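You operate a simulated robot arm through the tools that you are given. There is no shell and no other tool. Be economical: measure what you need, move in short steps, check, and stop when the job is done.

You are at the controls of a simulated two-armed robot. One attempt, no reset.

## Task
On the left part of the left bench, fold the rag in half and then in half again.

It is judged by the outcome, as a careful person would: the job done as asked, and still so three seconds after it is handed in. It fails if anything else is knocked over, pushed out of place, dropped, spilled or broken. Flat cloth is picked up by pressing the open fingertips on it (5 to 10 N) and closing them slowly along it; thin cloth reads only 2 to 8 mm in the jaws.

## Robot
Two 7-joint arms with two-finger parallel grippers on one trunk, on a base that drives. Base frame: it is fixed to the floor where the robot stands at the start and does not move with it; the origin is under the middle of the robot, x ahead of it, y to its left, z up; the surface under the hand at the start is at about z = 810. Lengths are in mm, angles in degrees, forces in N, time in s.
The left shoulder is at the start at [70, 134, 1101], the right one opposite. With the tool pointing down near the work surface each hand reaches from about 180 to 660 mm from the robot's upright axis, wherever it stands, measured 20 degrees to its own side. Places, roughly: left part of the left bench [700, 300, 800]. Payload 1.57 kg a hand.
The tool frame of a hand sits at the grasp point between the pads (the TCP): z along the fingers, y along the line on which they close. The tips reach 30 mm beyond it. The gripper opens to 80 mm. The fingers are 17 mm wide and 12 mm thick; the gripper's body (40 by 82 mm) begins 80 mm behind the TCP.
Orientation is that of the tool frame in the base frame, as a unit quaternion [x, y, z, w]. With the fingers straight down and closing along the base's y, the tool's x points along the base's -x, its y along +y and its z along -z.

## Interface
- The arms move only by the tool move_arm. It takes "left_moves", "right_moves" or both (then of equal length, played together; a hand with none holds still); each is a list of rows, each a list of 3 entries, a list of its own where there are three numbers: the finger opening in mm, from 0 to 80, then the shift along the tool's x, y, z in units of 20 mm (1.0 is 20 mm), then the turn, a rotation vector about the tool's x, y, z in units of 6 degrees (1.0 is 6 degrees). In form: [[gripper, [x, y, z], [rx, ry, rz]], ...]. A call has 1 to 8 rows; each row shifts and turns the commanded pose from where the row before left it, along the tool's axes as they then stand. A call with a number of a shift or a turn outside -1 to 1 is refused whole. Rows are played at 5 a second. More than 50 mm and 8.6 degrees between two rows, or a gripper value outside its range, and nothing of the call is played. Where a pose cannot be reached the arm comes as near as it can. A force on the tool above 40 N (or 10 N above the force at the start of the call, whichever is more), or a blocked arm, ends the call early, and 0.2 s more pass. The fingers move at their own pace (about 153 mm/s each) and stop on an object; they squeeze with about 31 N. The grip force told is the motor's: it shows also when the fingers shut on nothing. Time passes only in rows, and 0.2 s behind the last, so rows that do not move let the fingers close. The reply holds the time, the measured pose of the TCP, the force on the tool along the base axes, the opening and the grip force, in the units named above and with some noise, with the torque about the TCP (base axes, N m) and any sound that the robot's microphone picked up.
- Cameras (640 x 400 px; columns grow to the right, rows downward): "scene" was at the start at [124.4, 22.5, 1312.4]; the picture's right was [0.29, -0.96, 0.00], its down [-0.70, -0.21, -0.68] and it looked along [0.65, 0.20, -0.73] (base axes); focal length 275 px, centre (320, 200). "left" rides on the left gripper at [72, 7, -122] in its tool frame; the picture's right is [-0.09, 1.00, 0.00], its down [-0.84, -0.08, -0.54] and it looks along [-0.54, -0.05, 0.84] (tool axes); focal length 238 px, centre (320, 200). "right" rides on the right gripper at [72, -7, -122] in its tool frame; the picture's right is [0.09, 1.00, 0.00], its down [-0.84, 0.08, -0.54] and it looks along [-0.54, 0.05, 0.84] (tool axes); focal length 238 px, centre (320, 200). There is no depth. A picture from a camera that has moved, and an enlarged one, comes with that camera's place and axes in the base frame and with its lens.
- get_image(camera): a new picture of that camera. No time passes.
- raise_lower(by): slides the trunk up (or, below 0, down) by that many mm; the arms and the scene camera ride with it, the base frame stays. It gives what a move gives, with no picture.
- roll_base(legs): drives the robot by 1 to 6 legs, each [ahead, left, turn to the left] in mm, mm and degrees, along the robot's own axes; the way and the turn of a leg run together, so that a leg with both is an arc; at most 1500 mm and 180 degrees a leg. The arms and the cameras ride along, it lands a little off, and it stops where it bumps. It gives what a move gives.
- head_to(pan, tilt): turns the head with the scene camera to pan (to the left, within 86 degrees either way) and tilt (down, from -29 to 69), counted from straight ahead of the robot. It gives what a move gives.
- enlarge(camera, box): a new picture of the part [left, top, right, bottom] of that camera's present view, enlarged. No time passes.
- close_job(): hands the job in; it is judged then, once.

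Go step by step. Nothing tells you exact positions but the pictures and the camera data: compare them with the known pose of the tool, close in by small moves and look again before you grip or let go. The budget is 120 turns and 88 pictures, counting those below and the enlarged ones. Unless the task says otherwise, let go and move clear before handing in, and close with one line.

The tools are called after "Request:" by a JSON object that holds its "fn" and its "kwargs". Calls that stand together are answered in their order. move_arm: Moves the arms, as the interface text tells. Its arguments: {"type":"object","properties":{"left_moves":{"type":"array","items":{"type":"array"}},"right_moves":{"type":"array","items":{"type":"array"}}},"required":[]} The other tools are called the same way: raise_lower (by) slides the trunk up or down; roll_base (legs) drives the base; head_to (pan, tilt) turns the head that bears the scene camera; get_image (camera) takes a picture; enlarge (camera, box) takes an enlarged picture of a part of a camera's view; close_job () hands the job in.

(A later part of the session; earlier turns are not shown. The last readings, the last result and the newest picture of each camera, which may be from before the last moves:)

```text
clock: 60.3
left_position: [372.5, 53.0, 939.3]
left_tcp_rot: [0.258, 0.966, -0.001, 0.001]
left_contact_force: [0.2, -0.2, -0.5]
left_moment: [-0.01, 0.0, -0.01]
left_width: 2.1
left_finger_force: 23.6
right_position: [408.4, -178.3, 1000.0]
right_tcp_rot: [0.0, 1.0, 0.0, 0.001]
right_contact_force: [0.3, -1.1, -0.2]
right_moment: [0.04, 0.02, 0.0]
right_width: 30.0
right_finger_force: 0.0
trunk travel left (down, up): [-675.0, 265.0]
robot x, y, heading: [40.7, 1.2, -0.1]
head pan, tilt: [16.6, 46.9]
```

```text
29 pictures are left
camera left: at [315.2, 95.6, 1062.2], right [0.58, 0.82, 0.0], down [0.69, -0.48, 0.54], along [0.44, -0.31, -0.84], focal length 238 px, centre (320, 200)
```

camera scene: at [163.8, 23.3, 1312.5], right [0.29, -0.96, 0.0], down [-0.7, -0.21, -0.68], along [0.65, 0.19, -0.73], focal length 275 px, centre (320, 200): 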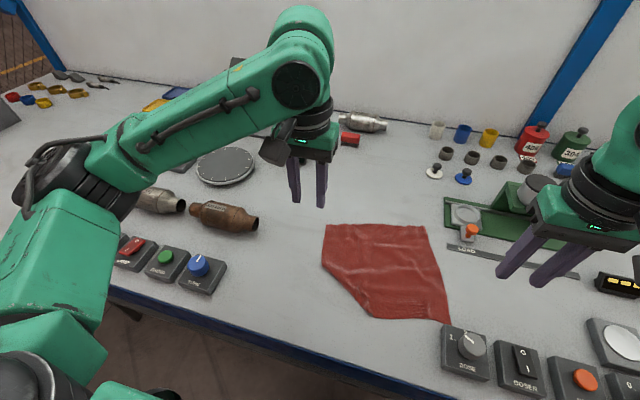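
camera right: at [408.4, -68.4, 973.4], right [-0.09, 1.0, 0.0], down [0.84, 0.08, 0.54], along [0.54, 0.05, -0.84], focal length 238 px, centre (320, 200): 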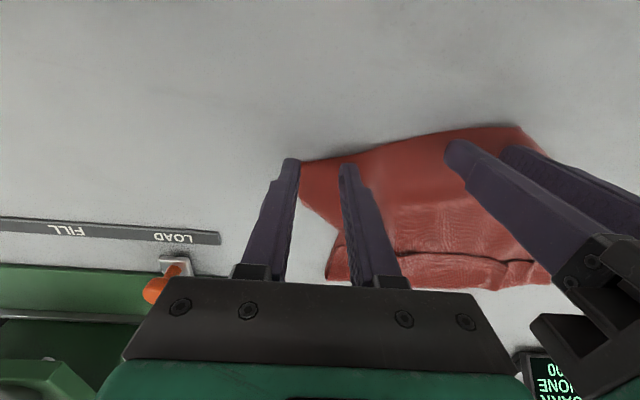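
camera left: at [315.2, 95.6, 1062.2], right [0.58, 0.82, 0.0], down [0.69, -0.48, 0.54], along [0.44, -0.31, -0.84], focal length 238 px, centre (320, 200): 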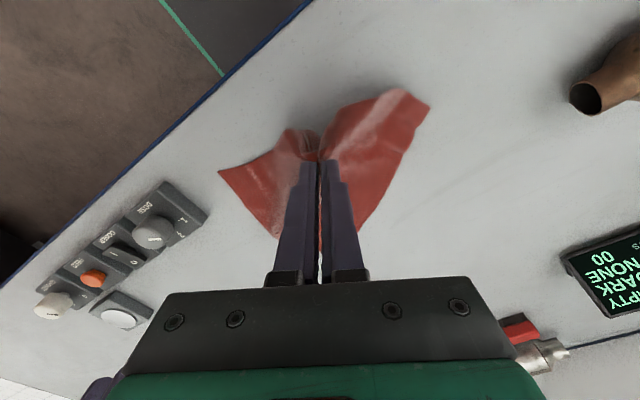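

Request:
{"fn": "move_arm", "kwargs": {"left_moves": [[0, [0, 0, 0.8], [0, 0, 0]], [0, [-0.2, 0, 0.8], [0, 0, 0]], [0, [-0.4, 0, 0.8], [0, 0, 0]], [0, [-0.5, 0, 0.8], [0, 0, 0]], [0, [-0.5, 0, 0.8], [0, 0, 0]], [0, [-0.4, 0, 0.6], [0, 0, 0]], [14, [0, 0, 0], [0, 0, 0]], [24, [0, 0, -0.6], [0, 0, 0]]]}}

Request:
{"fn": "move_arm", "kwargs": {"left_moves": [[30, [0, 0, -1], [0, 0, 0]], [30, [0, 0.5, -1], [0, 0, 0]], [30, [0, 1, -1], [0, 0, 0]], [30, [0, 1, -1], [0, 0, 0]], [30, [0, 1, -1], [0, 0, 0]], [30, [0, 1, -1], [0, 0, 0]]]}}

Request:
{"fn": "enlarge", "kwargs": {"camera": "scene", "box": [280, 190, 504, 330]}}

```text
clock: 62.1
left_position: [408.0, 35.6, 859.6]
left_tcp_rot: [0.259, 0.966, -0.001, 0.0]
left_contact_force: [0.1, -1.0, 0.1]
left_moment: [-0.05, 0.0, -0.01]
left_width: 24.1
left_finger_force: 0.1
right_position: [408.2, -180.4, 1000.3]
right_tcp_rot: [0.0, 1.0, 0.0, 0.001]
right_contact_force: [-0.3, -0.1, 0.0]
right_moment: [0.02, -0.04, -0.02]
right_width: 30.4
right_finger_force: 0.1
trunk travel left (down, up): [-675.0, 265.0]
robot x, y, heading: [39.9, -1.1, -0.0]
head pan, tilt: [16.6, 46.9]
```

```text
clock: 63.5
left_position: [455.5, 114.7, 981.1]
left_tcp_rot: [0.259, 0.966, -0.001, 0.0]
left_contact_force: [0.0, -0.5, -0.1]
left_moment: [0.02, -0.01, 0.03]
left_width: 29.8
left_finger_force: 0.1
right_position: [409.0, -179.3, 1000.7]
right_tcp_rot: [-0.001, 1.0, 0.0, 0.001]
right_contact_force: [-0.6, -0.2, -0.3]
right_moment: [0.02, 0.01, 0.01]
right_width: 29.7
right_finger_force: 0.1
trunk travel left (down, up): [-675.0, 265.0]
robot x, y, heading: [39.9, -2.7, -0.1]
head pan, tilt: [16.6, 46.9]
```

```text
2.86 times, centred on (392, 260) of scene
camera zoom: at [164.1, 22.8, 1312.4], right [0.29, -0.96, 0.0], down [-0.7, -0.21, -0.68], along [0.65, 0.19, -0.73], focal length 785 px, centre (114, 29)
```

zoom: 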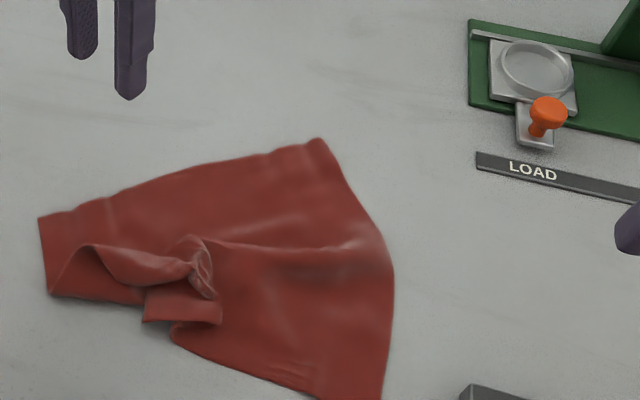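

The corner came out, but the slack bunched up around it. I'll take the corner, near [378, 55], and pull it outward flat.

Request:
{"fn": "move_arm", "kwargs": {"left_moves": [[24, [0.23, -0.67, 0.85], [0, 0, 0]], [24, [0.23, -0.67, 0.85], [0, 0, 0]], [24, [0.23, -0.67, 0.85], [0, 0, 0]], [24, [0.23, -0.67, 0.85], [0, 0, 0]], [24, [0.23, -0.67, 0.85], [0, 0, 0]], [24, [0.23, -0.67, 0.85], [0, 0, 0]], [24, [0.23, -0.67, 0.85], [0, 0, 0]]]}}

Request:
{"fn": "get_image", "kwargs": {"camera": "left"}}

```text
clock: 65.1
left_position: [377.4, 48.7, 861.6]
left_tcp_rot: [0.259, 0.966, 0.0, 0.0]
left_contact_force: [0.3, -0.6, 0.3]
left_moment: [-0.02, -0.02, -0.02]
left_width: 24.0
left_finger_force: 0.1
right_position: [407.5, -179.1, 1000.7]
right_tcp_rot: [0.0, 1.0, 0.0, 0.001]
right_contact_force: [-1.0, -0.5, -0.4]
right_moment: [0.03, -0.02, -0.01]
right_width: 29.9
right_finger_force: 0.0
trunk travel left (down, up): [-675.0, 265.0]
robot x, y, heading: [42.2, -0.4, 0.2]
head pan, tilt: [16.6, 46.9]
```

```text
27 pictures are left
camera left: at [318.6, 90.4, 984.0], right [0.58, 0.82, 0.0], down [0.69, -0.48, 0.54], along [0.44, -0.31, -0.84], focal length 238 px, centre (320, 200)
```

left: 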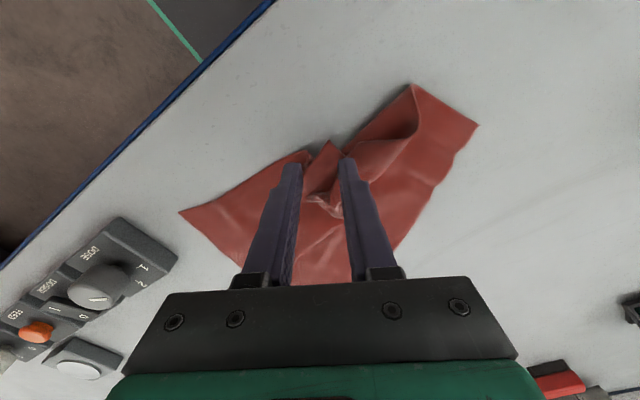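

The corner tip is right between the fingers. I'll centre on it, press, and close.

Request:
{"fn": "move_arm", "kwargs": {"left_moves": [[22, [0.1, 0.25, 0.3], [0, 0, 0]], [22, [0, 0, 0.35], [0, 0, 0]], [22, [0, 0, 0.3], [0, 0, 0]], [22, [0, 0, 0.06], [0, 0, 0]], [22, [0, 0, 0], [0, 0, 0]]]}}

```text
clock: 66.3
left_position: [378.5, 53.0, 844.0]
left_tcp_rot: [0.258, 0.966, 0.0, 0.003]
left_contact_force: [3.1, 1.6, 23.7]
left_moment: [0.28, -0.42, -0.01]
left_width: 22.8
left_finger_force: 0.6
right_position: [406.1, -179.0, 1001.6]
right_tcp_rot: [0.001, 1.0, 0.0, 0.002]
right_contact_force: [-0.1, -0.3, -0.3]
right_moment: [0.0, 0.05, 0.01]
right_width: 30.0
right_finger_force: 0.0
trunk travel left (down, up): [-675.0, 265.0]
robot x, y, heading: [40.0, -0.4, 0.0]
head pan, tilt: [16.6, 46.9]
```

Request:
{"fn": "move_arm", "kwargs": {"left_moves": [[22, [0, 0, -0.1], [0, 0, 0]], [18, [0, 0, 0], [0, 0, 0]], [14, [0, 0, 0], [0, 0, 0]], [10, [0, 0, 0], [0, 0, 0]], [6, [0, 0, 0], [0, 0, 0]], [0, [0, 0, 0], [0, 0, 0]], [0, [0, 0, 0], [0, 0, 0]]]}}

Request:
{"fn": "get_image", "kwargs": {"camera": "left"}}

```text
clock: 67.9
left_position: [378.3, 52.5, 843.9]
left_tcp_rot: [0.257, 0.966, 0.0, 0.001]
left_contact_force: [-0.6, 0.9, 9.7]
left_moment: [0.05, -0.08, 0.04]
left_width: 1.6
left_finger_force: 23.9
right_position: [407.2, -180.4, 1000.9]
right_tcp_rot: [0.0, 1.0, -0.001, 0.001]
right_contact_force: [-1.0, -0.6, 0.6]
right_moment: [-0.03, 0.02, -0.03]
right_width: 29.8
right_finger_force: 0.0
trunk travel left (down, up): [-675.0, 265.0]
robot x, y, heading: [38.6, 2.6, 0.1]
head pan, tilt: [16.6, 46.9]
```

```text
26 pictures are left
camera left: at [319.5, 94.5, 966.1], right [0.58, 0.82, 0.0], down [0.69, -0.48, 0.54], along [0.44, -0.31, -0.84], focal length 238 px, centre (320, 200)
```

left: 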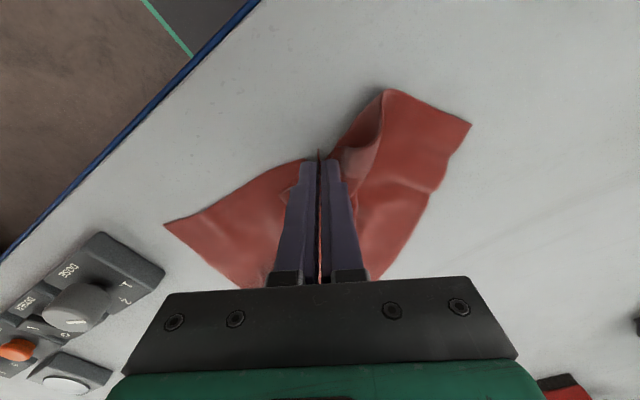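

I have the true corner. I'll pull it to the left so the near edge straightens and the right corner slides clear of the DOSE box.

Request:
{"fn": "move_arm", "kwargs": {"left_moves": [[0, [0, 0, -0.5], [0, 0, 0]], [0, [0.37, 0.88, 0], [0, 0, 0]], [0, [0.37, 0.88, 0], [0, 0, 0]], [0, [0.37, 0.88, 0], [0, 0, 0]], [0, [0.37, 0.88, 0], [0, 0, 0]], [0, [0.37, 0.88, 0], [0, 0, 0]], [0, [0.37, 0.88, 0], [0, 0, 0]], [0, [0.37, 0.88, 0], [0, 0, 0]]]}}

Request:
{"fn": "get_image", "kwargs": {"camera": "scene"}}

```text
clock: 69.7
left_position: [396.1, 185.6, 852.1]
left_tcp_rot: [0.258, 0.966, -0.001, 0.0]
left_contact_force: [-0.6, 0.5, 0.8]
left_moment: [-0.03, 0.0, -0.01]
left_width: 1.8
left_finger_force: 23.4
right_position: [407.9, -178.6, 1000.7]
right_tcp_rot: [0.0, 1.0, -0.001, 0.0]
right_contact_force: [-0.2, -0.6, 0.4]
right_moment: [-0.02, 0.01, 0.0]
right_width: 29.8
right_finger_force: 0.0
trunk travel left (down, up): [-675.0, 265.0]
robot x, y, heading: [40.7, -0.5, 0.0]
head pan, tilt: [16.6, 46.9]
```

```text
25 pictures are left
camera scene: at [163.8, 23.0, 1312.5], right [0.29, -0.96, 0.0], down [-0.7, -0.21, -0.68], along [0.65, 0.19, -0.73], focal length 275 px, centre (320, 200)
```

scene: 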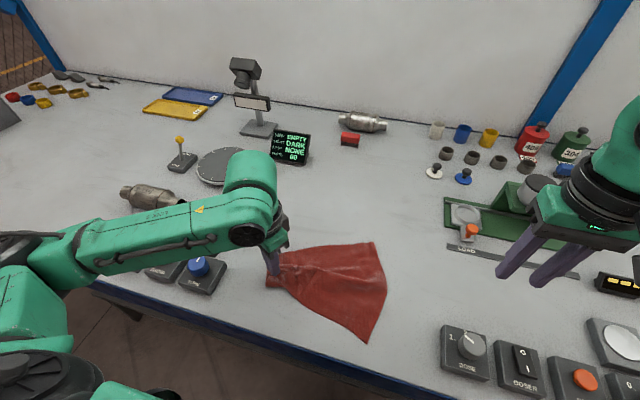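

The rag now fans out from my left hand, with its near-right corner at about [322, −15]. I'll bring the right hand over it.

Request:
{"fn": "move_arm", "kwargs": {"right_moves": [[26, [0.4, 1, 0.6], [0, 0, 0]], [26, [0.4, 1, 0.6], [0, 0, 0]], [26, [0.4, 1, 0.7], [0, 0, 0]], [26, [0.4, 1, 0.8], [0, 0, 0]], [26, [0.4, 1, 0.8], [0, 0, 0]], [26, [0.4, 1, 0.8], [0, 0, 0]], [26, [0.4, 1, 0.9], [0, 0, 0]], [26, [0.4, 1, 0.9], [0, 0, 0]]]}}

Request:
{"fn": "move_arm", "kwargs": {"right_moves": [[26, [0, 0.65, 0.3], [0, 0, 0]], [26, [0, 0.65, 0.3], [0, 0, 0]]]}}

Request:
{"fn": "get_image", "kwargs": {"camera": "right"}}

```text
clock: 71.5
left_position: [395.8, 186.2, 851.2]
left_tcp_rot: [0.259, 0.966, 0.0, 0.0]
left_contact_force: [0.0, 0.8, 0.1]
left_moment: [-0.01, -0.02, 0.0]
left_width: 1.4
left_finger_force: 23.6
right_position: [344.1, -16.9, 875.0]
right_tcp_rot: [-0.001, 1.0, 0.0, 0.001]
right_contact_force: [-0.6, -0.1, 0.4]
right_moment: [-0.01, 0.02, -0.01]
right_width: 26.0
right_finger_force: 0.1
trunk travel left (down, up): [-675.0, 265.0]
robot x, y, heading: [40.6, -1.4, 0.2]
head pan, tilt: [16.6, 46.9]
```

```text
clock: 72.1
left_position: [396.9, 186.1, 852.6]
left_tcp_rot: [0.258, 0.966, 0.0, 0.0]
left_contact_force: [-0.3, 0.0, -0.2]
left_moment: [0.0, 0.01, 0.04]
left_width: 1.4
left_finger_force: 23.1
right_position: [343.8, 9.2, 864.5]
right_tcp_rot: [0.0, 1.0, 0.0, 0.002]
right_contact_force: [1.0, 0.3, 0.3]
right_moment: [0.01, 0.0, 0.03]
right_width: 26.0
right_finger_force: 0.0
trunk travel left (down, up): [-675.0, 265.0]
robot x, y, heading: [43.0, 2.1, -0.1]
head pan, tilt: [16.6, 46.9]
```

```text
24 pictures are left
camera right: at [271.1, 0.9, 986.5], right [-0.09, 1.0, 0.0], down [0.84, 0.08, 0.54], along [0.54, 0.05, -0.84], focal length 238 px, centre (320, 200)
```

right: 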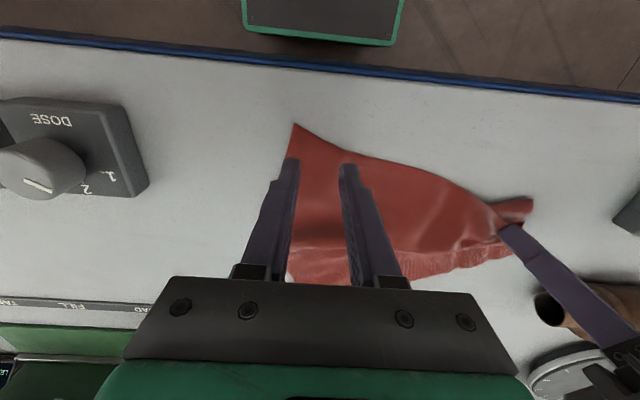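

Request:
{"fn": "move_arm", "kwargs": {"right_moves": [[26, [0.1, 0, 0.4], [0, 0, 0]], [26, [0, 0, 0.4], [0, 0, 0]], [26, [0, 0, 0.3], [0, 0, 0]], [26, [0, 0, 0.08], [0, 0, 0]], [26, [0, 0, 0], [0, 0, 0]]]}}

```text
clock: 73.3
left_position: [395.5, 186.0, 852.9]
left_tcp_rot: [0.258, 0.966, 0.0, -0.001]
left_contact_force: [0.4, -1.2, -0.9]
left_moment: [0.02, 0.01, 0.02]
left_width: 1.7
left_finger_force: 23.3
right_position: [342.1, 6.9, 841.4]
right_tcp_rot: [0.0, 1.0, -0.001, 0.001]
right_contact_force: [-0.1, 0.0, 2.5]
right_moment: [0.0, -0.01, -0.01]
right_width: 25.7
right_finger_force: 0.0
trunk travel left (down, up): [-675.0, 265.0]
robot x, y, heading: [35.8, 1.0, 0.0]
head pan, tilt: [16.6, 46.9]
```

Request:
{"fn": "move_arm", "kwargs": {"right_moves": [[26, [0, 0, 0.08], [0, 0, 0]], [22, [0, 0, 0], [0, 0, 0]], [18, [0, 0, 0], [0, 0, 0]], [14, [0, 0, 0], [0, 0, 0]], [10, [0, 0, 0], [0, 0, 0]], [5, [0, 0, 0], [0, 0, 0]], [0, [0, 0, 0], [0, 0, 0]], [0, [0, 0, 0], [0, 0, 0]]]}}

```text
clock: 75.1
left_position: [394.6, 186.0, 854.0]
left_tcp_rot: [0.26, 0.966, -0.001, 0.001]
left_contact_force: [0.5, -0.6, -1.2]
left_moment: [-0.02, 0.04, -0.03]
left_width: 1.5
left_finger_force: 23.1
right_position: [341.4, 6.3, 842.0]
right_tcp_rot: [0.0, 1.0, 0.001, 0.002]
right_contact_force: [2.4, 0.0, 27.5]
right_moment: [-0.02, -0.04, -0.01]
right_width: 2.4
right_finger_force: 23.6
trunk travel left (down, up): [-675.0, 265.0]
robot x, y, heading: [39.3, -0.2, -0.1]
head pan, tilt: [16.6, 46.9]
```

Both true corners are held. I'll lift the rag to hang from its near edge, squaring the hands up with each other.

Request:
{"fn": "move_arm", "kwargs": {"left_moves": [[0, [0, 0, -0.6], [0, 0, 0]], [0, [0, 0, -1], [0, 0, -1]], [0, [0, 0, -1], [0, 0, -1]], [0, [0, 0, -1], [0, 0, -1]], [0, [0, 0, -1], [0, 0, -1]], [0, [0, 0, -1], [0, 0, -1]], [0, [0, 0, -1], [0, 0, 0]], [0, [0, 0, -1], [0, 0, 0]]], "right_moves": [[0, [0, 0, -1], [0, 0, 0]], [0, [-0.4, 0, -1], [0, 0, 0]], [0, [-0.4, 0, -1], [0, 0, 0]], [0, [-0.4, 0, -1], [0, 0, 0]], [0, [-0.4, 0, -1], [0, 0, 0]], [0, [-0.4, 0, -1], [0, 0, 0]], [0, [-0.4, 0, -1], [0, 0, 0]], [0, [-0.3, 0, -1], [0, 0, 0]]]}}

Request:
{"fn": "move_arm", "kwargs": {"left_moves": [[0, [0, 0, -1], [0, 0, 0]], [0, [0, 0, -1], [0, 0, 0]], [0, [0, 0, -1], [0, 0, 0]], [0, [0, 0, -1], [0, 0, 0]], [0, [0, 0, -1], [0, 0, 0]], [0, [0, 0, 0], [0, 0, 0]]], "right_moves": [[0, [0, 0, -1], [0, 0, 0]], [0, [0, 0, -1], [0, 0, 0]], [0, [0, 0, -1], [0, 0, 0]], [0, [0, 0, -1], [0, 0, 0]], [0, [0, 0, -1], [0, 0, 0]], [0, [0, 0, 0], [0, 0, 0]]]}}

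Request:
{"fn": "get_image", "kwargs": {"camera": "scene"}}

```text
clock: 76.9
left_position: [394.5, 185.0, 1004.1]
left_tcp_rot: [-0.002, 1.0, 0.0, 0.001]
left_contact_force: [0.4, 0.2, -1.3]
left_moment: [0.01, -0.03, -0.02]
left_width: 1.4
left_finger_force: 23.2
right_position: [395.7, 6.9, 1000.6]
right_tcp_rot: [0.0, 1.0, 0.0, 0.001]
right_contact_force: [0.8, -0.2, 0.0]
right_moment: [0.0, -0.03, 0.0]
right_width: 2.4
right_finger_force: 23.6
trunk travel left (down, up): [-675.0, 265.0]
robot x, y, heading: [38.9, 0.4, -0.1]
head pan, tilt: [16.6, 46.9]
```

```text
clock: 78.3
left_position: [395.1, 185.7, 1105.2]
left_tcp_rot: [0.001, 1.0, 0.001, 0.0]
left_contact_force: [0.5, 0.0, 0.4]
left_moment: [0.02, -0.02, -0.04]
left_width: 1.2
left_finger_force: 23.3
right_position: [394.9, 7.2, 1100.8]
right_tcp_rot: [0.0, 1.0, 0.0, 0.0]
right_contact_force: [0.5, 0.2, -0.3]
right_moment: [0.01, 0.03, 0.0]
right_width: 2.3
right_finger_force: 24.2
trunk travel left (down, up): [-675.0, 265.0]
robot x, y, heading: [41.6, -2.2, 0.2]
head pan, tilt: [16.6, 46.9]
```

```text
23 pictures are left
camera scene: at [164.8, 22.6, 1312.4], right [0.29, -0.96, 0.0], down [-0.7, -0.21, -0.68], along [0.65, 0.19, -0.73], focal length 275 px, centre (320, 200)
```

scene: 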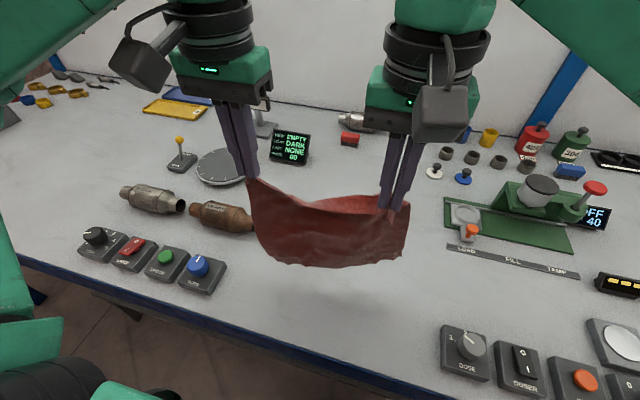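

The rag hangs squarely by its near edge. I'll spread the hands slightly, touch the lower edge down, and lay the lower half going forward.

Request:
{"fn": "move_arm", "kwargs": {"left_moves": [[0, [0.5, 0.2, 0.85], [0, 0, 0]], [0, [0.5, 0.15, 0.85], [0, 0, 0]], [0, [-0.4, 0, 0.3], [0, 0, 0]], [0, [-0.5, 0, 0.5], [0, 0, 0]], [0, [-0.7, 0, 0.7], [0, 0, 0]], [0, [-0.8, 0, 0.8], [0, 0, 0]], [0, [-0.9, 0, 0.9], [0, 0, 0]], [0, [-0.9, 0, 0.9], [0, 0, 0]]], "right_moves": [[0, [0.5, -0.2, 0.7], [0, 0, 0]], [0, [0.5, -0.15, 0.75], [0, 0, 0]], [0, [-0.4, 0, 0.3], [0, 0, 0]], [0, [-0.5, 0, 0.5], [0, 0, 0]], [0, [-0.7, 0, 0.7], [0, 0, 0]], [0, [-0.8, 0, 0.8], [0, 0, 0]], [0, [-0.9, 0, 0.9], [0, 0, 0]], [0, [-0.9, 0, 0.9], [0, 0, 0]]]}}

Request:
{"fn": "get_image", "kwargs": {"camera": "scene"}}

```text
clock: 80.1
left_position: [462.1, 193.8, 988.7]
left_tcp_rot: [0.0, 1.0, 0.001, 0.0]
left_contact_force: [0.4, -2.7, 0.3]
left_moment: [-0.05, -0.01, 0.0]
left_width: 1.6
left_finger_force: 23.3
right_position: [463.0, 0.4, 988.6]
right_tcp_rot: [0.0, 1.0, 0.0, 0.0]
right_contact_force: [1.1, 0.6, 0.3]
right_moment: [0.03, -0.01, 0.0]
right_width: 2.5
right_finger_force: 23.8
trunk travel left (down, up): [-675.0, 265.0]
robot x, y, heading: [38.0, -0.7, -0.1]
head pan, tilt: [16.6, 46.9]
```

```text
22 pictures are left
camera scene: at [166.1, 22.5, 1312.3], right [0.29, -0.96, 0.0], down [-0.7, -0.21, -0.68], along [0.65, 0.19, -0.73], focal length 275 px, centre (320, 200)
```

scene: 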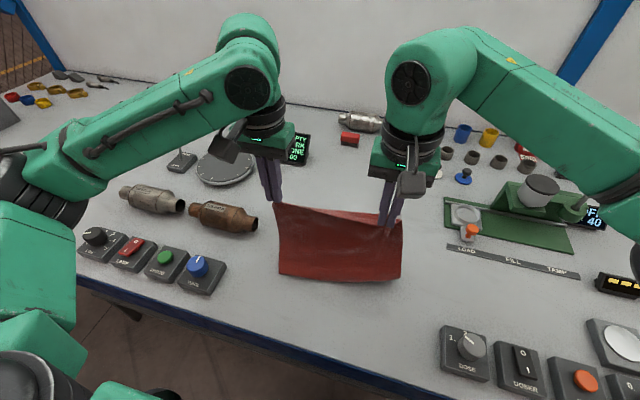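

Request:
{"fn": "enlarge", "kwargs": {"camera": "scene", "box": [256, 190, 432, 300]}}

Request:
{"fn": "get_image", "kwargs": {"camera": "right"}}

```text
3.64 times, centred on (344, 245) of scene
camera zoom: at [166.1, 22.5, 1312.3], right [0.29, -0.96, 0.0], down [-0.7, -0.21, -0.68], along [0.65, 0.19, -0.73], focal length 1000 px, centre (233, 36)
```

zoom: 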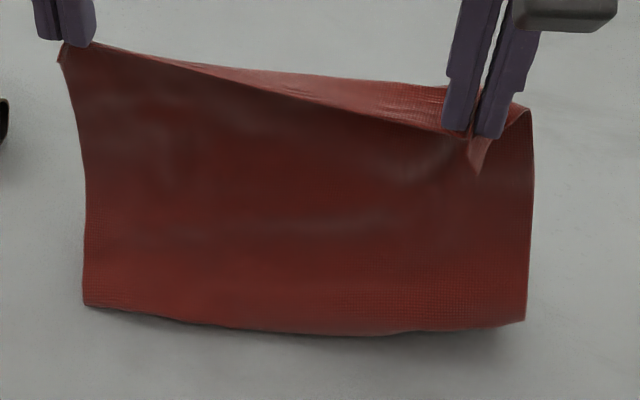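

```text
20 pictures are left
camera right: at [390.1, -8.1, 1111.0], right [-0.09, 1.0, 0.0], down [0.84, 0.08, 0.54], along [0.54, 0.05, -0.84], focal length 238 px, centre (320, 200)
```

right: 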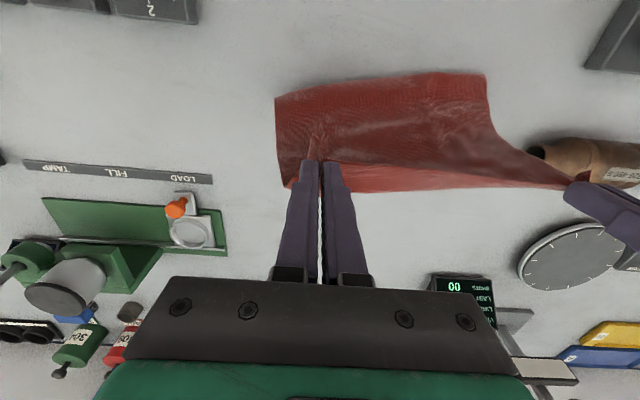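

The lower edge lies properly on the table, turned about 11°, from [398, 177] to [443, −54]. I'll lay the rest of the lower half to match, with the hands ending above the crease line.

Request:
{"fn": "move_arm", "kwargs": {"left_moves": [[0, [-0.4, -0.11, 0.4], [0, 0, 0]], [0, [-0.4, -0.11, 0.4], [0, 0, 0]], [0, [-0.4, -0.11, 0.45], [0, 0, 0]], [0, [-0.4, -0.11, 0.45], [0, 0, 0]], [0, [-0.4, -0.11, 0.5], [0, 0, 0]], [0, [0, 0, 0], [0, 0, 0]]], "right_moves": [[0, [-0.82, -0.06, 0.4], [0, 0, 0]], [0, [-0.82, -0.06, 0.4], [0, 0, 0]], [0, [-0.82, -0.06, 0.45], [0, 0, 0]], [0, [-0.82, -0.06, 0.45], [0, 0, 0]], [0, [-0.82, -0.06, 0.5], [0, 0, 0]], [0, [0, 0, 0], [0, 0, 0]]]}}

Request:
{"fn": "get_image", "kwargs": {"camera": "scene"}}

```text
clock: 81.5
left_position: [499.7, 181.4, 946.1]
left_tcp_rot: [-0.001, 1.0, 0.0, 0.0]
left_contact_force: [-0.1, -0.4, -0.2]
left_moment: [-0.04, -0.03, 0.01]
left_width: 1.2
left_finger_force: 23.3
right_position: [543.1, -6.3, 946.3]
right_tcp_rot: [0.0, 1.0, 0.0, 0.001]
right_contact_force: [-0.3, 1.8, -0.1]
right_moment: [0.06, -0.02, -0.01]
right_width: 2.7
right_finger_force: 23.7
trunk travel left (down, up): [-675.0, 265.0]
robot x, y, heading: [36.5, -0.5, -0.1]
head pan, tilt: [16.6, 46.9]
```

```text
19 pictures are left
camera scene: at [163.6, 22.5, 1312.5], right [0.29, -0.96, 0.0], down [-0.7, -0.21, -0.68], along [0.65, 0.19, -0.73], focal length 275 px, centre (320, 200)
```

scene: 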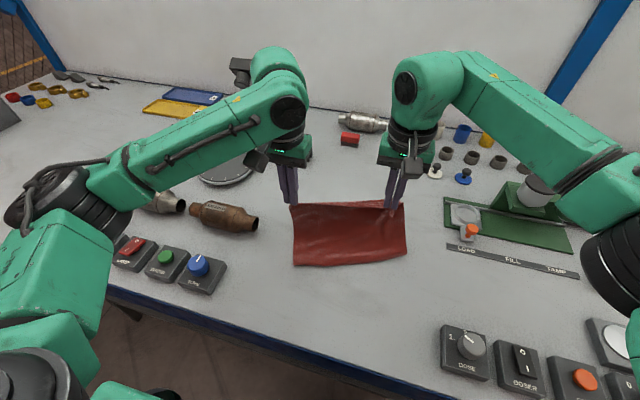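

Request:
{"fn": "get_image", "kwargs": {"camera": "right"}}

```text
18 pictures are left
camera right: at [470.1, -13.8, 1067.9], right [-0.09, 1.0, 0.0], down [0.84, 0.08, 0.54], along [0.54, 0.05, -0.84], focal length 238 px, centre (320, 200)
```

right: 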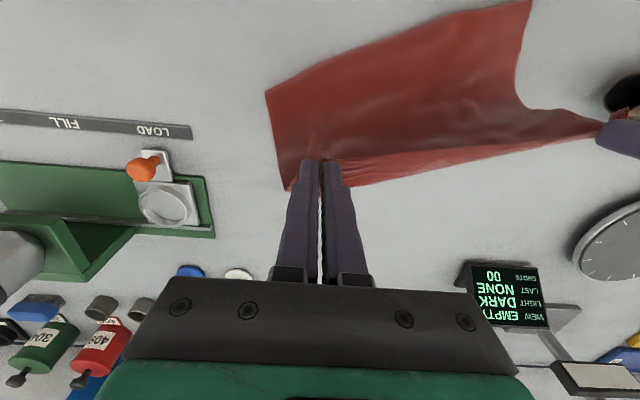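

The lower edge now runs from [420, 155] to [510, −65], and the slack should fold forward. I'll bring both hands down so the held edge lands on that lower edge.

Request:
{"fn": "move_arm", "kwargs": {"left_moves": [[0, [0.5, -0.27, 0.65], [0, 0, 0]], [0, [0.5, -0.27, 0.65], [0, 0, 0]], [0, [0.5, -0.27, 0.65], [0, 0, 0]], [0, [0.5, -0.27, 0.65], [0, 0, 0]], [0, [0.5, -0.27, 0.65], [0, 0, 0]], [0, [0.5, -0.27, 0.65], [0, 0, 0]], [0, [0.45, -0.27, 0.65], [0, 0, 0]], [0, [0, 0, 0], [0, 0, 0]]], "right_moves": [[0, [0.2, -0.2, 0.65], [0, 0, 0]], [0, [0.2, -0.2, 0.65], [0, 0, 0]], [0, [0.2, -0.2, 0.65], [0, 0, 0]], [0, [0.2, -0.2, 0.65], [0, 0, 0]], [0, [0.2, -0.2, 0.65], [0, 0, 0]], [0, [0.2, -0.2, 0.65], [0, 0, 0]], [0, [0.2, -0.2, 0.65], [0, 0, 0]], [0, [0, 0, 0], [0, 0, 0]]]}}

Request:
{"fn": "enlarge", "kwargs": {"camera": "scene", "box": [250, 180, 442, 300]}}

```text
clock: 83.3
left_position: [430.1, 143.0, 854.7]
left_tcp_rot: [-0.001, 1.0, -0.001, 0.0]
left_contact_force: [1.7, -3.0, -0.1]
left_moment: [-0.07, -0.04, -0.03]
left_width: 1.4
left_finger_force: 23.4
right_position: [514.4, -33.7, 853.8]
right_tcp_rot: [0.0, 1.0, 0.0, 0.0]
right_contact_force: [-2.0, 3.3, 0.2]
right_moment: [0.08, 0.05, -0.02]
right_width: 2.5
right_finger_force: 23.4
trunk travel left (down, up): [-675.0, 265.0]
robot x, y, heading: [42.8, -0.2, -0.0]
head pan, tilt: [16.6, 46.9]
```

```text
3.33 times, centred on (346, 240) of scene
camera zoom: at [164.3, 22.7, 1312.4], right [0.29, -0.96, 0.0], down [-0.7, -0.21, -0.68], along [0.65, 0.19, -0.73], focal length 916 px, centre (233, 67)
```

zoom: 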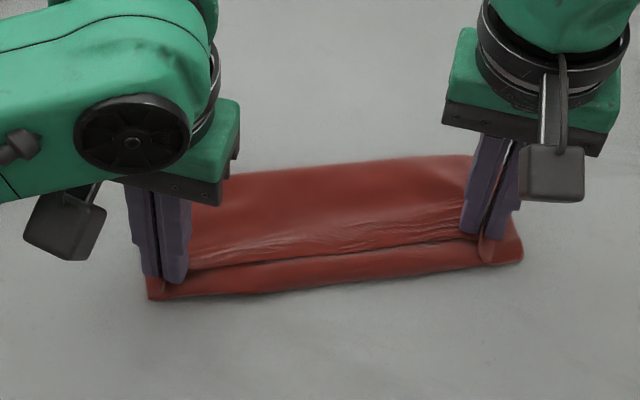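

It's folding beautifully. I'll shift another 10 mm towards the edge, set it down, release, and lift away.

Request:
{"fn": "move_arm", "kwargs": {"left_moves": [[0, [0.3, -0.12, 0.25], [0, 0, 0]], [0, [0.2, -0.1, 0.25], [0, 0, 0]], [0, [0, 0, 0], [0, 0, 0]], [16, [0, 0, 0], [0, 0, 0]], [22, [0, 0, -0.5], [0, 0, 0]], [24, [0, 0, -1], [0, 0, 0]], [24, [0, 0.3, -1], [0, 0, 0]], [24, [0, 0.6, -1], [0, 0, 0]]], "right_moves": [[0, [0.3, -0.12, 0.25], [0, 0, 0]], [0, [0.2, -0.1, 0.25], [0, 0, 0]], [0, [0, 0, 0], [0, 0, 0]], [16, [0, 0, 0], [0, 0, 0]], [22, [0, 0, -0.5], [0, 0, 0]], [24, [0, 0, -1], [0, 0, 0]], [24, [0, -0.3, -1], [0, 0, 0]], [24, [0, -0.6, -1], [0, 0, 0]]]}}

Request:
{"fn": "move_arm", "kwargs": {"left_moves": [[24, [0, 0.8, -1], [0, 0, 0]], [24, [0, 0.8, -1], [0, 0, 0]], [24, [0, 0.8, -1], [0, 0, 0]]], "right_moves": [[24, [0, -0.8, -1], [0, 0, 0]], [24, [0, -0.8, -1], [0, 0, 0]], [24, [0, -0.8, -1], [0, 0, 0]]]}}

Request:
{"fn": "enlarge", "kwargs": {"camera": "scene", "box": [260, 180, 452, 300]}}

```text
clock: 85.1
left_position: [420.9, 156.7, 915.8]
left_tcp_rot: [0.0, 1.0, -0.001, -0.001]
left_contact_force: [0.0, 0.2, 0.2]
left_moment: [0.01, -0.02, -0.02]
left_width: 23.9
left_finger_force: 0.0
right_position: [504.9, -56.9, 916.2]
right_tcp_rot: [0.0, 1.0, 0.0, 0.0]
right_contact_force: [0.1, -0.4, 0.4]
right_moment: [0.02, -0.02, -0.01]
right_width: 23.8
right_finger_force: 0.0
trunk travel left (down, up): [-675.0, 265.0]
robot x, y, heading: [36.6, -2.7, -0.1]
head pan, tilt: [16.6, 46.9]
```

```text
clock: 85.9
left_position: [419.9, 204.1, 974.3]
left_tcp_rot: [-0.001, 1.0, 0.0, -0.001]
left_contact_force: [-0.4, -0.1, -0.9]
left_moment: [0.02, -0.01, 0.02]
left_width: 24.0
left_finger_force: 0.0
right_position: [503.8, -104.1, 974.8]
right_tcp_rot: [0.0, 1.0, 0.0, 0.001]
right_contact_force: [-0.2, -0.8, 0.8]
right_moment: [0.01, -0.02, 0.0]
right_width: 24.0
right_finger_force: 0.1
trunk travel left (down, up): [-675.0, 265.0]
robot x, y, heading: [40.0, -2.2, 0.1]
head pan, tilt: [16.6, 46.9]
```

```text
3.33 times, centred on (356, 240) of scene
camera zoom: at [163.5, 22.3, 1312.5], right [0.29, -0.96, 0.0], down [-0.7, -0.21, -0.68], along [0.65, 0.19, -0.73], focal length 916 px, centre (200, 67)
```

zoom: 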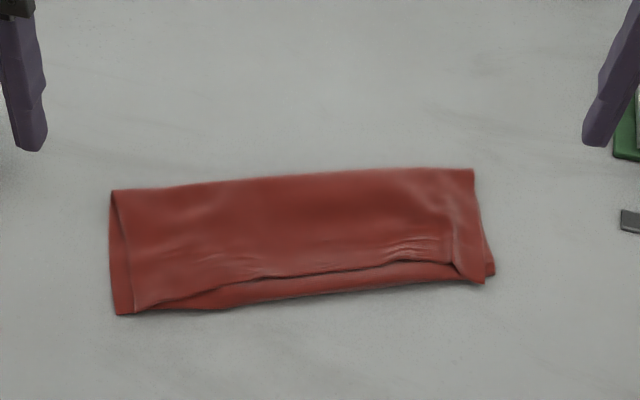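

The first fold is done: a neat double strip from [401, 142]–[484, 178] on the left to [486, −66]–[571, −51] on the right. For the second fold I'll grip the middle of the left end with the left hand, turned so it closes along that end. The right hand moves out of the way.

Request:
{"fn": "move_arm", "kwargs": {"left_moves": [[34, [-0.17, -0.345, 0.6], [0, 0, 1]], [34, [-0.205, -0.325, 0.6], [0, 0, 1]], [34, [-0.24, -0.3, 0.6], [0, 0, 1]], [34, [-0.27, -0.275, 0.6], [0, 0, 1]], [34, [-0.295, -0.245, 0.6], [0, 0, 1]], [34, [-0.32, -0.215, 0.6], [0, 0, 1]], [34, [-0.34, -0.18, 0.6], [0, 0, 1]], [34, [-0.36, -0.145, 0.6], [0, 0, 1]]], "right_moves": [[30, [0, -0.6, -0.5], [0, 0, 0]], [30, [0, -0.6, -0.5], [0, 0, 0]], [30, [0, -0.6, -0.5], [0, 0, 0]], [30, [0, -0.6, -0.5], [0, 0, 0]], [30, [0, -0.6, -0.5], [0, 0, 0]], [30, [0, -0.6, -0.5], [0, 0, 0]], [30, [0, -0.6, -0.5], [0, 0, 0]], [30, [0, -0.6, -0.5], [0, 0, 0]]]}}

Request:
{"fn": "move_arm", "kwargs": {"left_moves": [[34, [0, 0, 0.3], [0, 0, 1]], [34, [0, 0, 0.3], [0, 0, 1]], [34, [0, 0, 0.3], [0, 0, 1]]]}}

Request:
{"fn": "get_image", "kwargs": {"camera": "left"}}

```text
clock: 87.7
left_position: [448.9, 149.5, 877.8]
left_tcp_rot: [0.407, 0.913, 0.001, 0.0]
left_contact_force: [-0.3, 0.2, -0.3]
left_moment: [0.0, 0.04, -0.01]
left_width: 33.9
left_finger_force: 0.0
right_position: [503.1, -198.9, 1053.9]
right_tcp_rot: [0.0, 1.0, 0.001, 0.001]
right_contact_force: [0.3, 0.7, -0.3]
right_moment: [0.02, -0.01, 0.02]
right_width: 30.0
right_finger_force: 0.1
trunk travel left (down, up): [-675.0, 265.0]
robot x, y, heading: [41.7, -5.1, -0.3]
head pan, tilt: [16.6, 46.9]
```

```text
clock: 88.5
left_position: [446.8, 149.5, 860.6]
left_tcp_rot: [0.545, 0.838, -0.001, 0.0]
left_contact_force: [-0.5, -0.1, 0.0]
left_moment: [-0.01, 0.0, -0.02]
left_width: 33.7
left_finger_force: 0.1
right_position: [503.1, -199.4, 1054.3]
right_tcp_rot: [-0.001, 1.0, 0.0, 0.001]
right_contact_force: [0.4, 0.6, 0.0]
right_moment: [0.01, -0.01, -0.01]
right_width: 30.0
right_finger_force: 0.0
trunk travel left (down, up): [-675.0, 265.0]
robot x, y, heading: [37.7, -3.1, 0.1]
head pan, tilt: [16.6, 46.9]
```

```text
15 pictures are left
camera left: at [425.5, 219.1, 982.6], right [0.95, 0.32, 0.0], down [0.27, -0.8, 0.54], along [0.17, -0.51, -0.84], focal length 238 px, centre (320, 200)
```

left: 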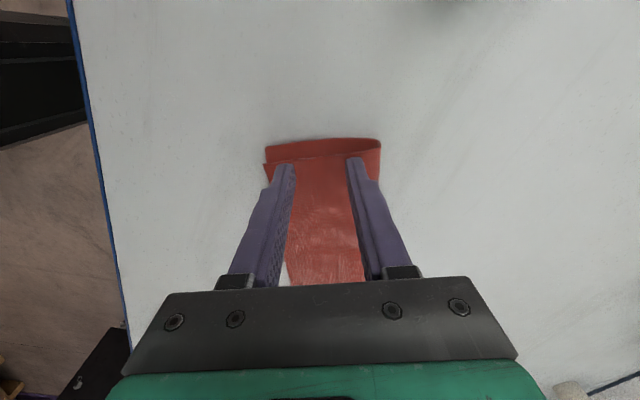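

Request:
{"fn": "move_arm", "kwargs": {"left_moves": [[34, [-0.15, 0, 0.4], [0, 0, 0]], [34, [0, 0, 0.4], [0, 0, 0]], [34, [0, 0, 0.15], [0, 0, 0]], [34, [0, 0, 0], [0, 0, 0]]]}}

```text
clock: 89.5
left_position: [449.2, 148.0, 841.9]
left_tcp_rot: [0.545, 0.839, 0.002, 0.002]
left_contact_force: [0.0, 0.3, 12.9]
left_moment: [-0.08, 0.23, -0.02]
left_width: 33.9
left_finger_force: 0.0
right_position: [501.3, -198.2, 1053.8]
right_tcp_rot: [0.0, 1.0, 0.0, 0.002]
right_contact_force: [0.0, -0.7, -0.2]
right_moment: [0.01, -0.03, -0.01]
right_width: 30.0
right_finger_force: 0.1
trunk travel left (down, up): [-675.0, 265.0]
robot x, y, heading: [41.3, 1.7, -0.0]
head pan, tilt: [16.6, 46.9]
```

Request:
{"fn": "move_arm", "kwargs": {"left_moves": [[29, [0, 0, 0.02], [0, 0, 0]], [24, [0, 0, 0], [0, 0, 0]], [19, [0, 0, 0], [0, 0, 0]], [14, [0, 0, 0], [0, 0, 0]], [9, [0, 0, 0], [0, 0, 0]], [4, [0, 0, 0], [0, 0, 0]], [0, [0, 0, 0], [0, 0, 0]], [0, [0, 0, 0], [0, 0, 0]]]}}

Request:
{"fn": "get_image", "kwargs": {"camera": "left"}}

```text
clock: 91.3
left_position: [446.7, 146.1, 843.0]
left_tcp_rot: [0.544, 0.839, 0.002, 0.001]
left_contact_force: [-2.3, -2.2, 22.0]
left_moment: [-0.14, 0.2, 0.02]
left_width: 6.3
left_finger_force: 26.0
right_position: [500.6, -202.7, 1055.1]
right_tcp_rot: [0.0, 1.0, 0.002, 0.002]
right_contact_force: [0.5, 0.0, -0.2]
right_moment: [0.0, 0.02, -0.01]
right_width: 30.1
right_finger_force: 0.0
trunk travel left (down, up): [-675.0, 265.0]
robot x, y, heading: [36.2, -0.1, 0.5]
head pan, tilt: [16.6, 46.9]
```

```text
14 pictures are left
camera left: at [423.7, 214.2, 965.0], right [0.95, 0.32, 0.0], down [0.27, -0.8, 0.54], along [0.18, -0.51, -0.84], focal length 238 px, centre (320, 200)
```

left: 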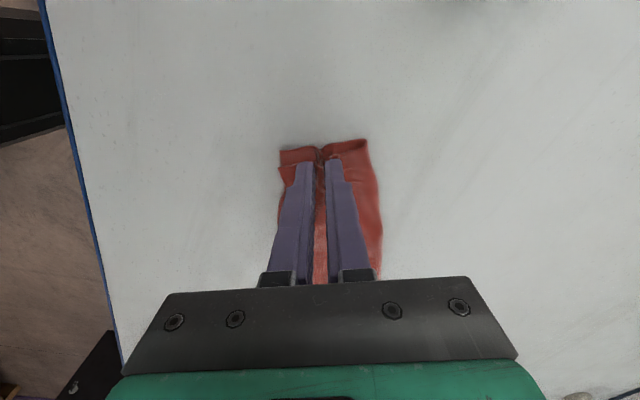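

Both layers are gripped (6.3 mm). I'll lift straight up until the strip hangs free.

Request:
{"fn": "move_arm", "kwargs": {"left_moves": [[0, [0, 0, -0.6], [0, 0, 0]], [0, [0, 0, -1], [0, 0, 0]], [0, [0, 0, -1], [0, 0, 0]], [0, [0, 0, -1], [0, 0, 0]], [0, [0, 0, -1], [0, 0, 0]], [0, [0, 0, -1], [0, 0, 0]], [0, [0, 0, -1], [0, 0, 0]], [0, [0, 0, -1], [0, 0, 0]]]}}

Request:
{"fn": "move_arm", "kwargs": {"left_moves": [[0, [0, 0, -1], [0, 0, 0]], [0, [0, 0, -1], [0, 0, 0]], [0, [0, 0, -1], [0, 0, 0]], [0, [0, 0, -1], [0, 0, 0]], [0, [0, 0, -1], [0, 0, 0]], [0, [0, 0, 0], [0, 0, 0]]]}}

Request:
{"fn": "get_image", "kwargs": {"camera": "scene"}}

```text
clock: 93.1
left_position: [448.3, 147.3, 992.7]
left_tcp_rot: [0.544, 0.839, 0.0, 0.0]
left_contact_force: [-0.7, 0.4, -0.4]
left_moment: [-0.02, 0.04, -0.02]
left_width: 3.2
left_finger_force: 23.6
right_position: [502.4, -199.4, 1052.7]
right_tcp_rot: [0.0, 1.0, 0.0, 0.001]
right_contact_force: [-0.3, 0.0, 0.2]
right_moment: [-0.01, 0.0, 0.01]
right_width: 29.9
right_finger_force: 0.0
trunk travel left (down, up): [-675.0, 265.0]
robot x, y, heading: [38.1, -2.8, -0.2]
head pan, tilt: [16.6, 46.9]
```

```text
clock: 94.5
left_position: [447.2, 147.7, 1093.4]
left_tcp_rot: [0.544, 0.839, 0.0, 0.0]
left_contact_force: [-0.2, -0.1, -0.5]
left_moment: [-0.01, 0.04, 0.0]
left_width: 3.0
left_finger_force: 24.5
right_position: [504.3, -199.4, 1053.0]
right_tcp_rot: [0.0, 1.0, 0.001, 0.0]
right_contact_force: [0.1, 0.0, -0.2]
right_moment: [0.02, 0.02, 0.0]
right_width: 30.0
right_finger_force: 0.1
trunk travel left (down, up): [-675.0, 265.0]
robot x, y, heading: [39.1, 1.9, -0.3]
head pan, tilt: [16.6, 46.9]
```

```text
13 pictures are left
camera scene: at [164.5, 22.6, 1312.4], right [0.29, -0.96, 0.0], down [-0.7, -0.21, -0.68], along [0.65, 0.19, -0.73], focal length 275 px, centre (320, 200)
```

scene: 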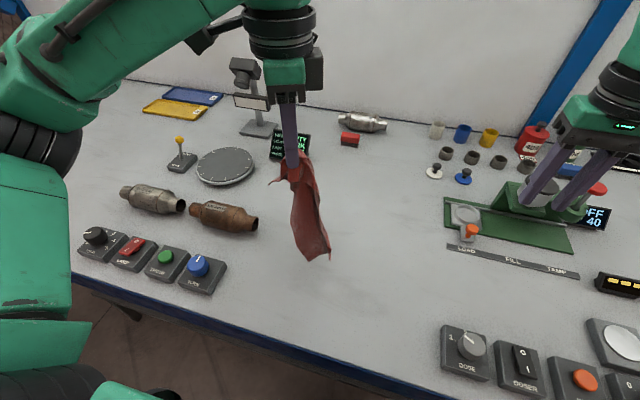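

Request:
{"fn": "enlarge", "kwargs": {"camera": "scene", "box": [248, 140, 376, 270]}}

```text
3.08 times, centred on (312, 205) of scene
camera zoom: at [164.5, 22.6, 1312.4], right [0.29, -0.96, 0.0], down [-0.7, -0.21, -0.68], along [0.65, 0.19, -0.73], focal length 846 px, centre (345, 185)
```

zoom: 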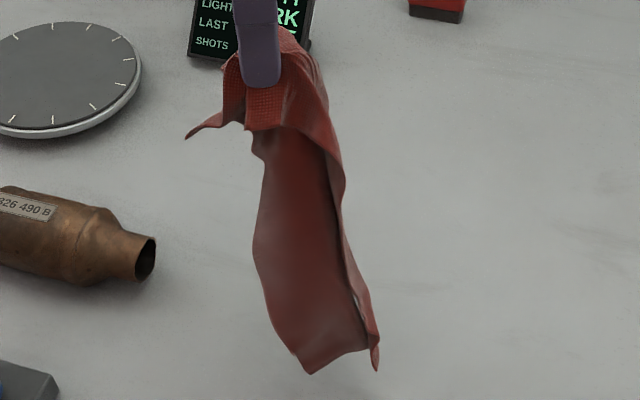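

It hangs well with both layers. I'll lay the lower half going right (away from the held end's outer side), then look.

Request:
{"fn": "move_arm", "kwargs": {"left_moves": [[0, [-0.4, 0, 0.3], [0, 0, 0]], [0, [-0.5, 0, 0.5], [0, 0, 0]], [0, [-0.7, 0, 0.7], [0, 0, 0]], [0, [-0.8, 0, 0.8], [0, 0, 0]], [0, [-0.8, 0, 0.8], [0, 0, 0]], [0, [-0.8, 0, 0.9], [0, 0, 0]], [0, [-0.8, 0, 0.9], [0, 0, 0]], [0, [-0.7, 0, 0.9], [0, 0, 0]]]}}

Request:
{"fn": "enlarge", "kwargs": {"camera": "scene", "box": [240, 150, 432, 270]}}

```text
clock: 96.3
left_position: [495.2, 45.0, 976.2]
left_tcp_rot: [0.544, 0.839, -0.001, 0.0]
left_contact_force: [0.0, 0.0, -0.8]
left_moment: [-0.01, -0.02, -0.03]
left_width: 3.0
left_finger_force: 24.0
right_position: [502.6, -198.8, 1052.8]
right_tcp_rot: [0.0, 1.0, 0.001, 0.0]
right_contact_force: [0.4, -0.4, -0.5]
right_moment: [-0.01, 0.0, -0.03]
right_width: 30.0
right_finger_force: 0.1
trunk travel left (down, up): [-675.0, 265.0]
robot x, y, heading: [36.7, 1.1, -0.0]
head pan, tilt: [16.6, 46.9]
```

```text
3.33 times, centred on (336, 210) of scene
camera zoom: at [164.7, 21.9, 1312.4], right [0.29, -0.96, 0.0], down [-0.7, -0.21, -0.68], along [0.65, 0.2, -0.73], focal length 916 px, centre (267, 167)
```

zoom: 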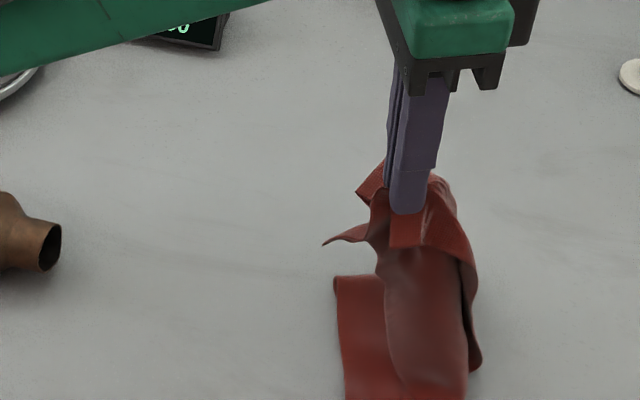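

The free end lies flat, its edge centred near [483, 72], and the rest rises to my hand. I'll go slightly further and then bring the held end down onto the free end.

Request:
{"fn": "move_arm", "kwargs": {"left_moves": [[0, [-0.6, 0, 0.7], [0, 0, 0]], [0, [-0.5, 0, 0.7], [0, 0, 0]], [0, [0.2, 0, 0.7], [0, 0, 0]], [0, [0.3, 0, 0.7], [0, 0, 0]], [0, [0.4, 0, 0.7], [0, 0, 0]], [0, [0.4, 0, 0.7], [0, 0, 0]], [0, [0.4, 0, 0.7], [0, 0, 0]], [0, [0.4, 0, 0.7], [0, 0, 0]]]}}

Request:
{"fn": "get_image", "kwargs": {"camera": "left"}}

Request:
{"fn": "enlarge", "kwargs": {"camera": "scene", "box": [280, 170, 472, 290]}}

```text
clock: 98.1
left_position: [485.3, 65.3, 863.5]
left_tcp_rot: [0.545, 0.839, 0.0, 0.001]
left_contact_force: [-0.2, -0.5, 0.0]
left_moment: [-0.01, 0.01, 0.01]
left_width: 3.6
left_finger_force: 24.2
right_position: [503.4, -199.2, 1052.8]
right_tcp_rot: [0.0, 1.0, 0.0, 0.001]
right_contact_force: [-0.3, -0.4, -0.9]
right_moment: [0.03, 0.03, 0.05]
right_width: 30.2
right_finger_force: 0.0
trunk travel left (down, up): [-675.0, 265.0]
robot x, y, heading: [42.9, -2.8, 0.1]
head pan, tilt: [16.6, 46.9]
```

```text
10 pictures are left
camera left: at [462.9, 132.9, 986.8], right [0.95, 0.32, 0.0], down [0.27, -0.8, 0.54], along [0.17, -0.51, -0.84], focal length 238 px, centre (320, 200)
```

left: 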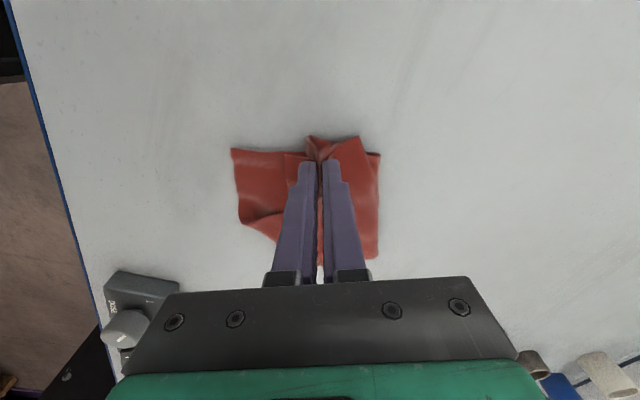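

```text
3.33 times, centred on (376, 230) of scene
camera zoom: at [164.2, 22.8, 1312.5], right [0.29, -0.96, 0.0], down [-0.7, -0.21, -0.68], along [0.65, 0.19, -0.73], focal length 916 px, centre (133, 100)
```

zoom: 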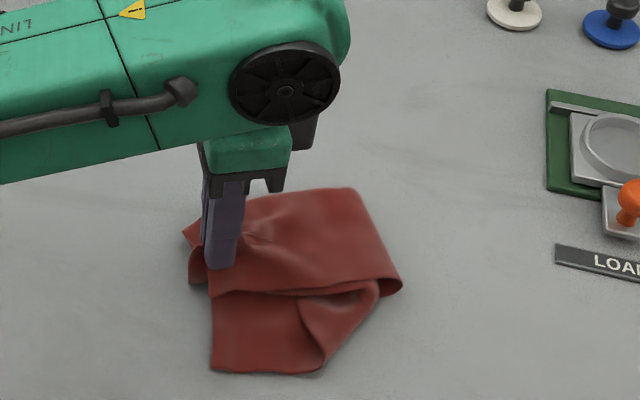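

The upper end sits about 10 mm too far forward over the lower one. I'll shift it back, set it down, and release.

Request:
{"fn": "move_arm", "kwargs": {"left_moves": [[0, [0.1, -0.35, 0.3], [0, 0, 0]], [0, [0.1, -0.35, 0.4], [0, 0, 0]], [0, [0, 0, 0.2], [0, 0, 0]], [8, [0, 0, 0], [0, 0, 0]], [24, [0, 0, 0], [0, 0, 0]], [44, [0, 0, 0], [0, 0, 0]], [44, [0, 0, -0.8], [0, 0, 0]], [44, [0, 0, -1], [0, 0, 0]]]}}

Request:
{"fn": "move_arm", "kwargs": {"left_moves": [[44, [0.5, 0, -1], [0, 0, 0]], [44, [0.9, 0, -1], [0, 0, 0]], [44, [1, 0, -1], [0, 0, 0]], [44, [1, 0, -0.5], [0, 0, 0]], [44, [1, 0, 0], [0, 0, 0]]]}}

Request:
{"fn": "enlarge", "kwargs": {"camera": "scene", "box": [296, 180, 456, 280]}}

```text
clock: 99.9
left_position: [472.0, 62.7, 882.2]
left_tcp_rot: [0.544, 0.839, 0.0, 0.0]
left_contact_force: [0.2, 0.5, -0.1]
left_moment: [-0.01, 0.06, 0.02]
left_width: 44.0
left_finger_force: 0.0
right_position: [503.3, -198.9, 1052.5]
right_tcp_rot: [0.0, 1.0, 0.0, 0.001]
right_contact_force: [0.4, 0.4, 0.3]
right_moment: [-0.01, 0.0, -0.04]
right_width: 29.6
right_finger_force: 0.1
trunk travel left (down, up): [-675.0, 265.0]
robot x, y, heading: [37.4, 0.2, -0.1]
head pan, tilt: [16.6, 46.9]
```

```text
clock: 101.1
left_position: [435.3, 143.4, 952.0]
left_tcp_rot: [0.545, 0.839, -0.001, 0.0]
left_contact_force: [0.3, -0.3, 0.8]
left_moment: [-0.02, -0.03, -0.01]
left_width: 43.8
left_finger_force: 0.0
right_position: [501.9, -198.4, 1053.5]
right_tcp_rot: [0.0, 1.0, 0.0, 0.001]
right_contact_force: [0.1, 0.0, 1.0]
right_moment: [-0.03, -0.02, 0.01]
right_width: 30.2
right_finger_force: 0.1
trunk travel left (down, up): [-675.0, 265.0]
robot x, y, heading: [42.2, 0.6, -0.0]
head pan, tilt: [16.6, 46.9]
```

```text
4.00 times, centred on (376, 230) of scene
camera zoom: at [163.7, 23.4, 1312.5], right [0.29, -0.96, 0.0], down [-0.7, -0.21, -0.68], along [0.65, 0.19, -0.73], focal length 1100 px, centre (96, 80)
```

zoom: 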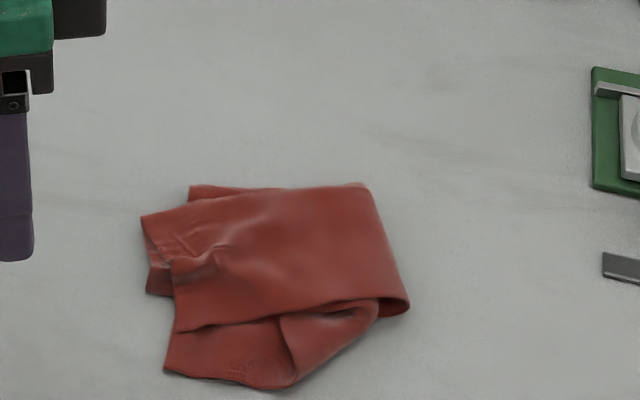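

The second fold is there, but its near side is a bit skewed because the crease's near end, around [497, −35], sits too far forward. I'll pinch it with the right hand and pull it towards me to square it up.

Request:
{"fn": "move_arm", "kwargs": {"right_moves": [[34, [0, 1, 0.7], [0, 0, 0]], [34, [0, 1, 0.7], [0, 0, 0]], [34, [0, 1, 0.8], [0, 0, 0]], [34, [0, 1, 0.9], [0, 0, 0]], [34, [0, 1, 0.9], [0, 0, 0]], [34, [0, 1, 0.9], [0, 0, 0]], [34, [0, 1, 0.9], [0, 0, 0]], [34, [0, 1, 0.9], [0, 0, 0]]]}}

Request:
{"fn": "move_arm", "kwargs": {"right_moves": [[34, [0, 0.25, 0.9], [0, 0, 0]], [34, [0, 0.2, 0.9], [0, 0, 0]], [34, [0, 0, 0.6], [0, 0, 0]]]}}

Request:
{"fn": "get_image", "kwargs": {"camera": "right"}}

```text
clock: 102.9
left_position: [436.3, 144.0, 952.6]
left_tcp_rot: [0.545, 0.839, 0.0, 0.0]
left_contact_force: [-0.3, 0.1, 0.0]
left_moment: [0.0, -0.03, 0.02]
left_width: 44.1
left_finger_force: 0.0
right_position: [503.5, -38.5, 921.3]
right_tcp_rot: [0.0, 1.0, -0.001, 0.001]
right_contact_force: [0.2, 0.3, 0.7]
right_moment: [0.01, 0.01, -0.01]
right_width: 34.1
right_finger_force: 0.0
trunk travel left (down, up): [-675.0, 265.0]
robot x, y, heading: [40.5, 0.3, -0.2]
head pan, tilt: [16.6, 46.9]
```

```text
clock: 103.7
left_position: [436.1, 143.4, 952.2]
left_tcp_rot: [0.544, 0.839, 0.0, 0.0]
left_contact_force: [-0.9, -1.0, -0.2]
left_moment: [-0.04, 0.03, -0.02]
left_width: 44.2
left_finger_force: 0.1
right_position: [503.9, -31.8, 873.5]
right_tcp_rot: [0.001, 1.0, 0.0, 0.001]
right_contact_force: [0.8, -0.8, -0.1]
right_moment: [0.0, -0.03, 0.02]
right_width: 34.2
right_finger_force: 0.0
trunk travel left (down, up): [-675.0, 265.0]
robot x, y, heading: [42.7, 0.8, -0.1]
head pan, tilt: [16.6, 46.9]
```

```text
7 pictures are left
camera right: at [431.4, -39.8, 994.6], right [-0.09, 1.0, 0.0], down [0.84, 0.08, 0.54], along [0.54, 0.05, -0.84], focal length 238 px, centre (320, 200)
```

right: 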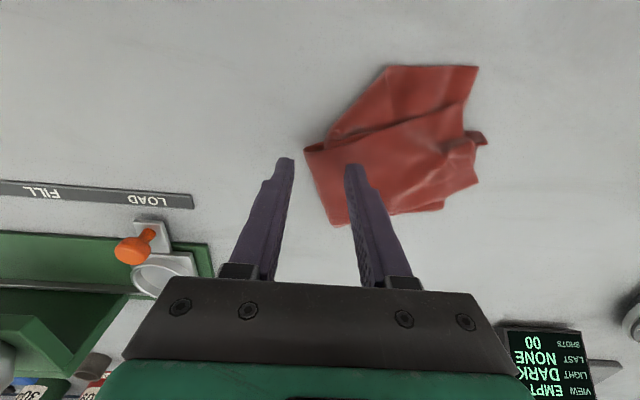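

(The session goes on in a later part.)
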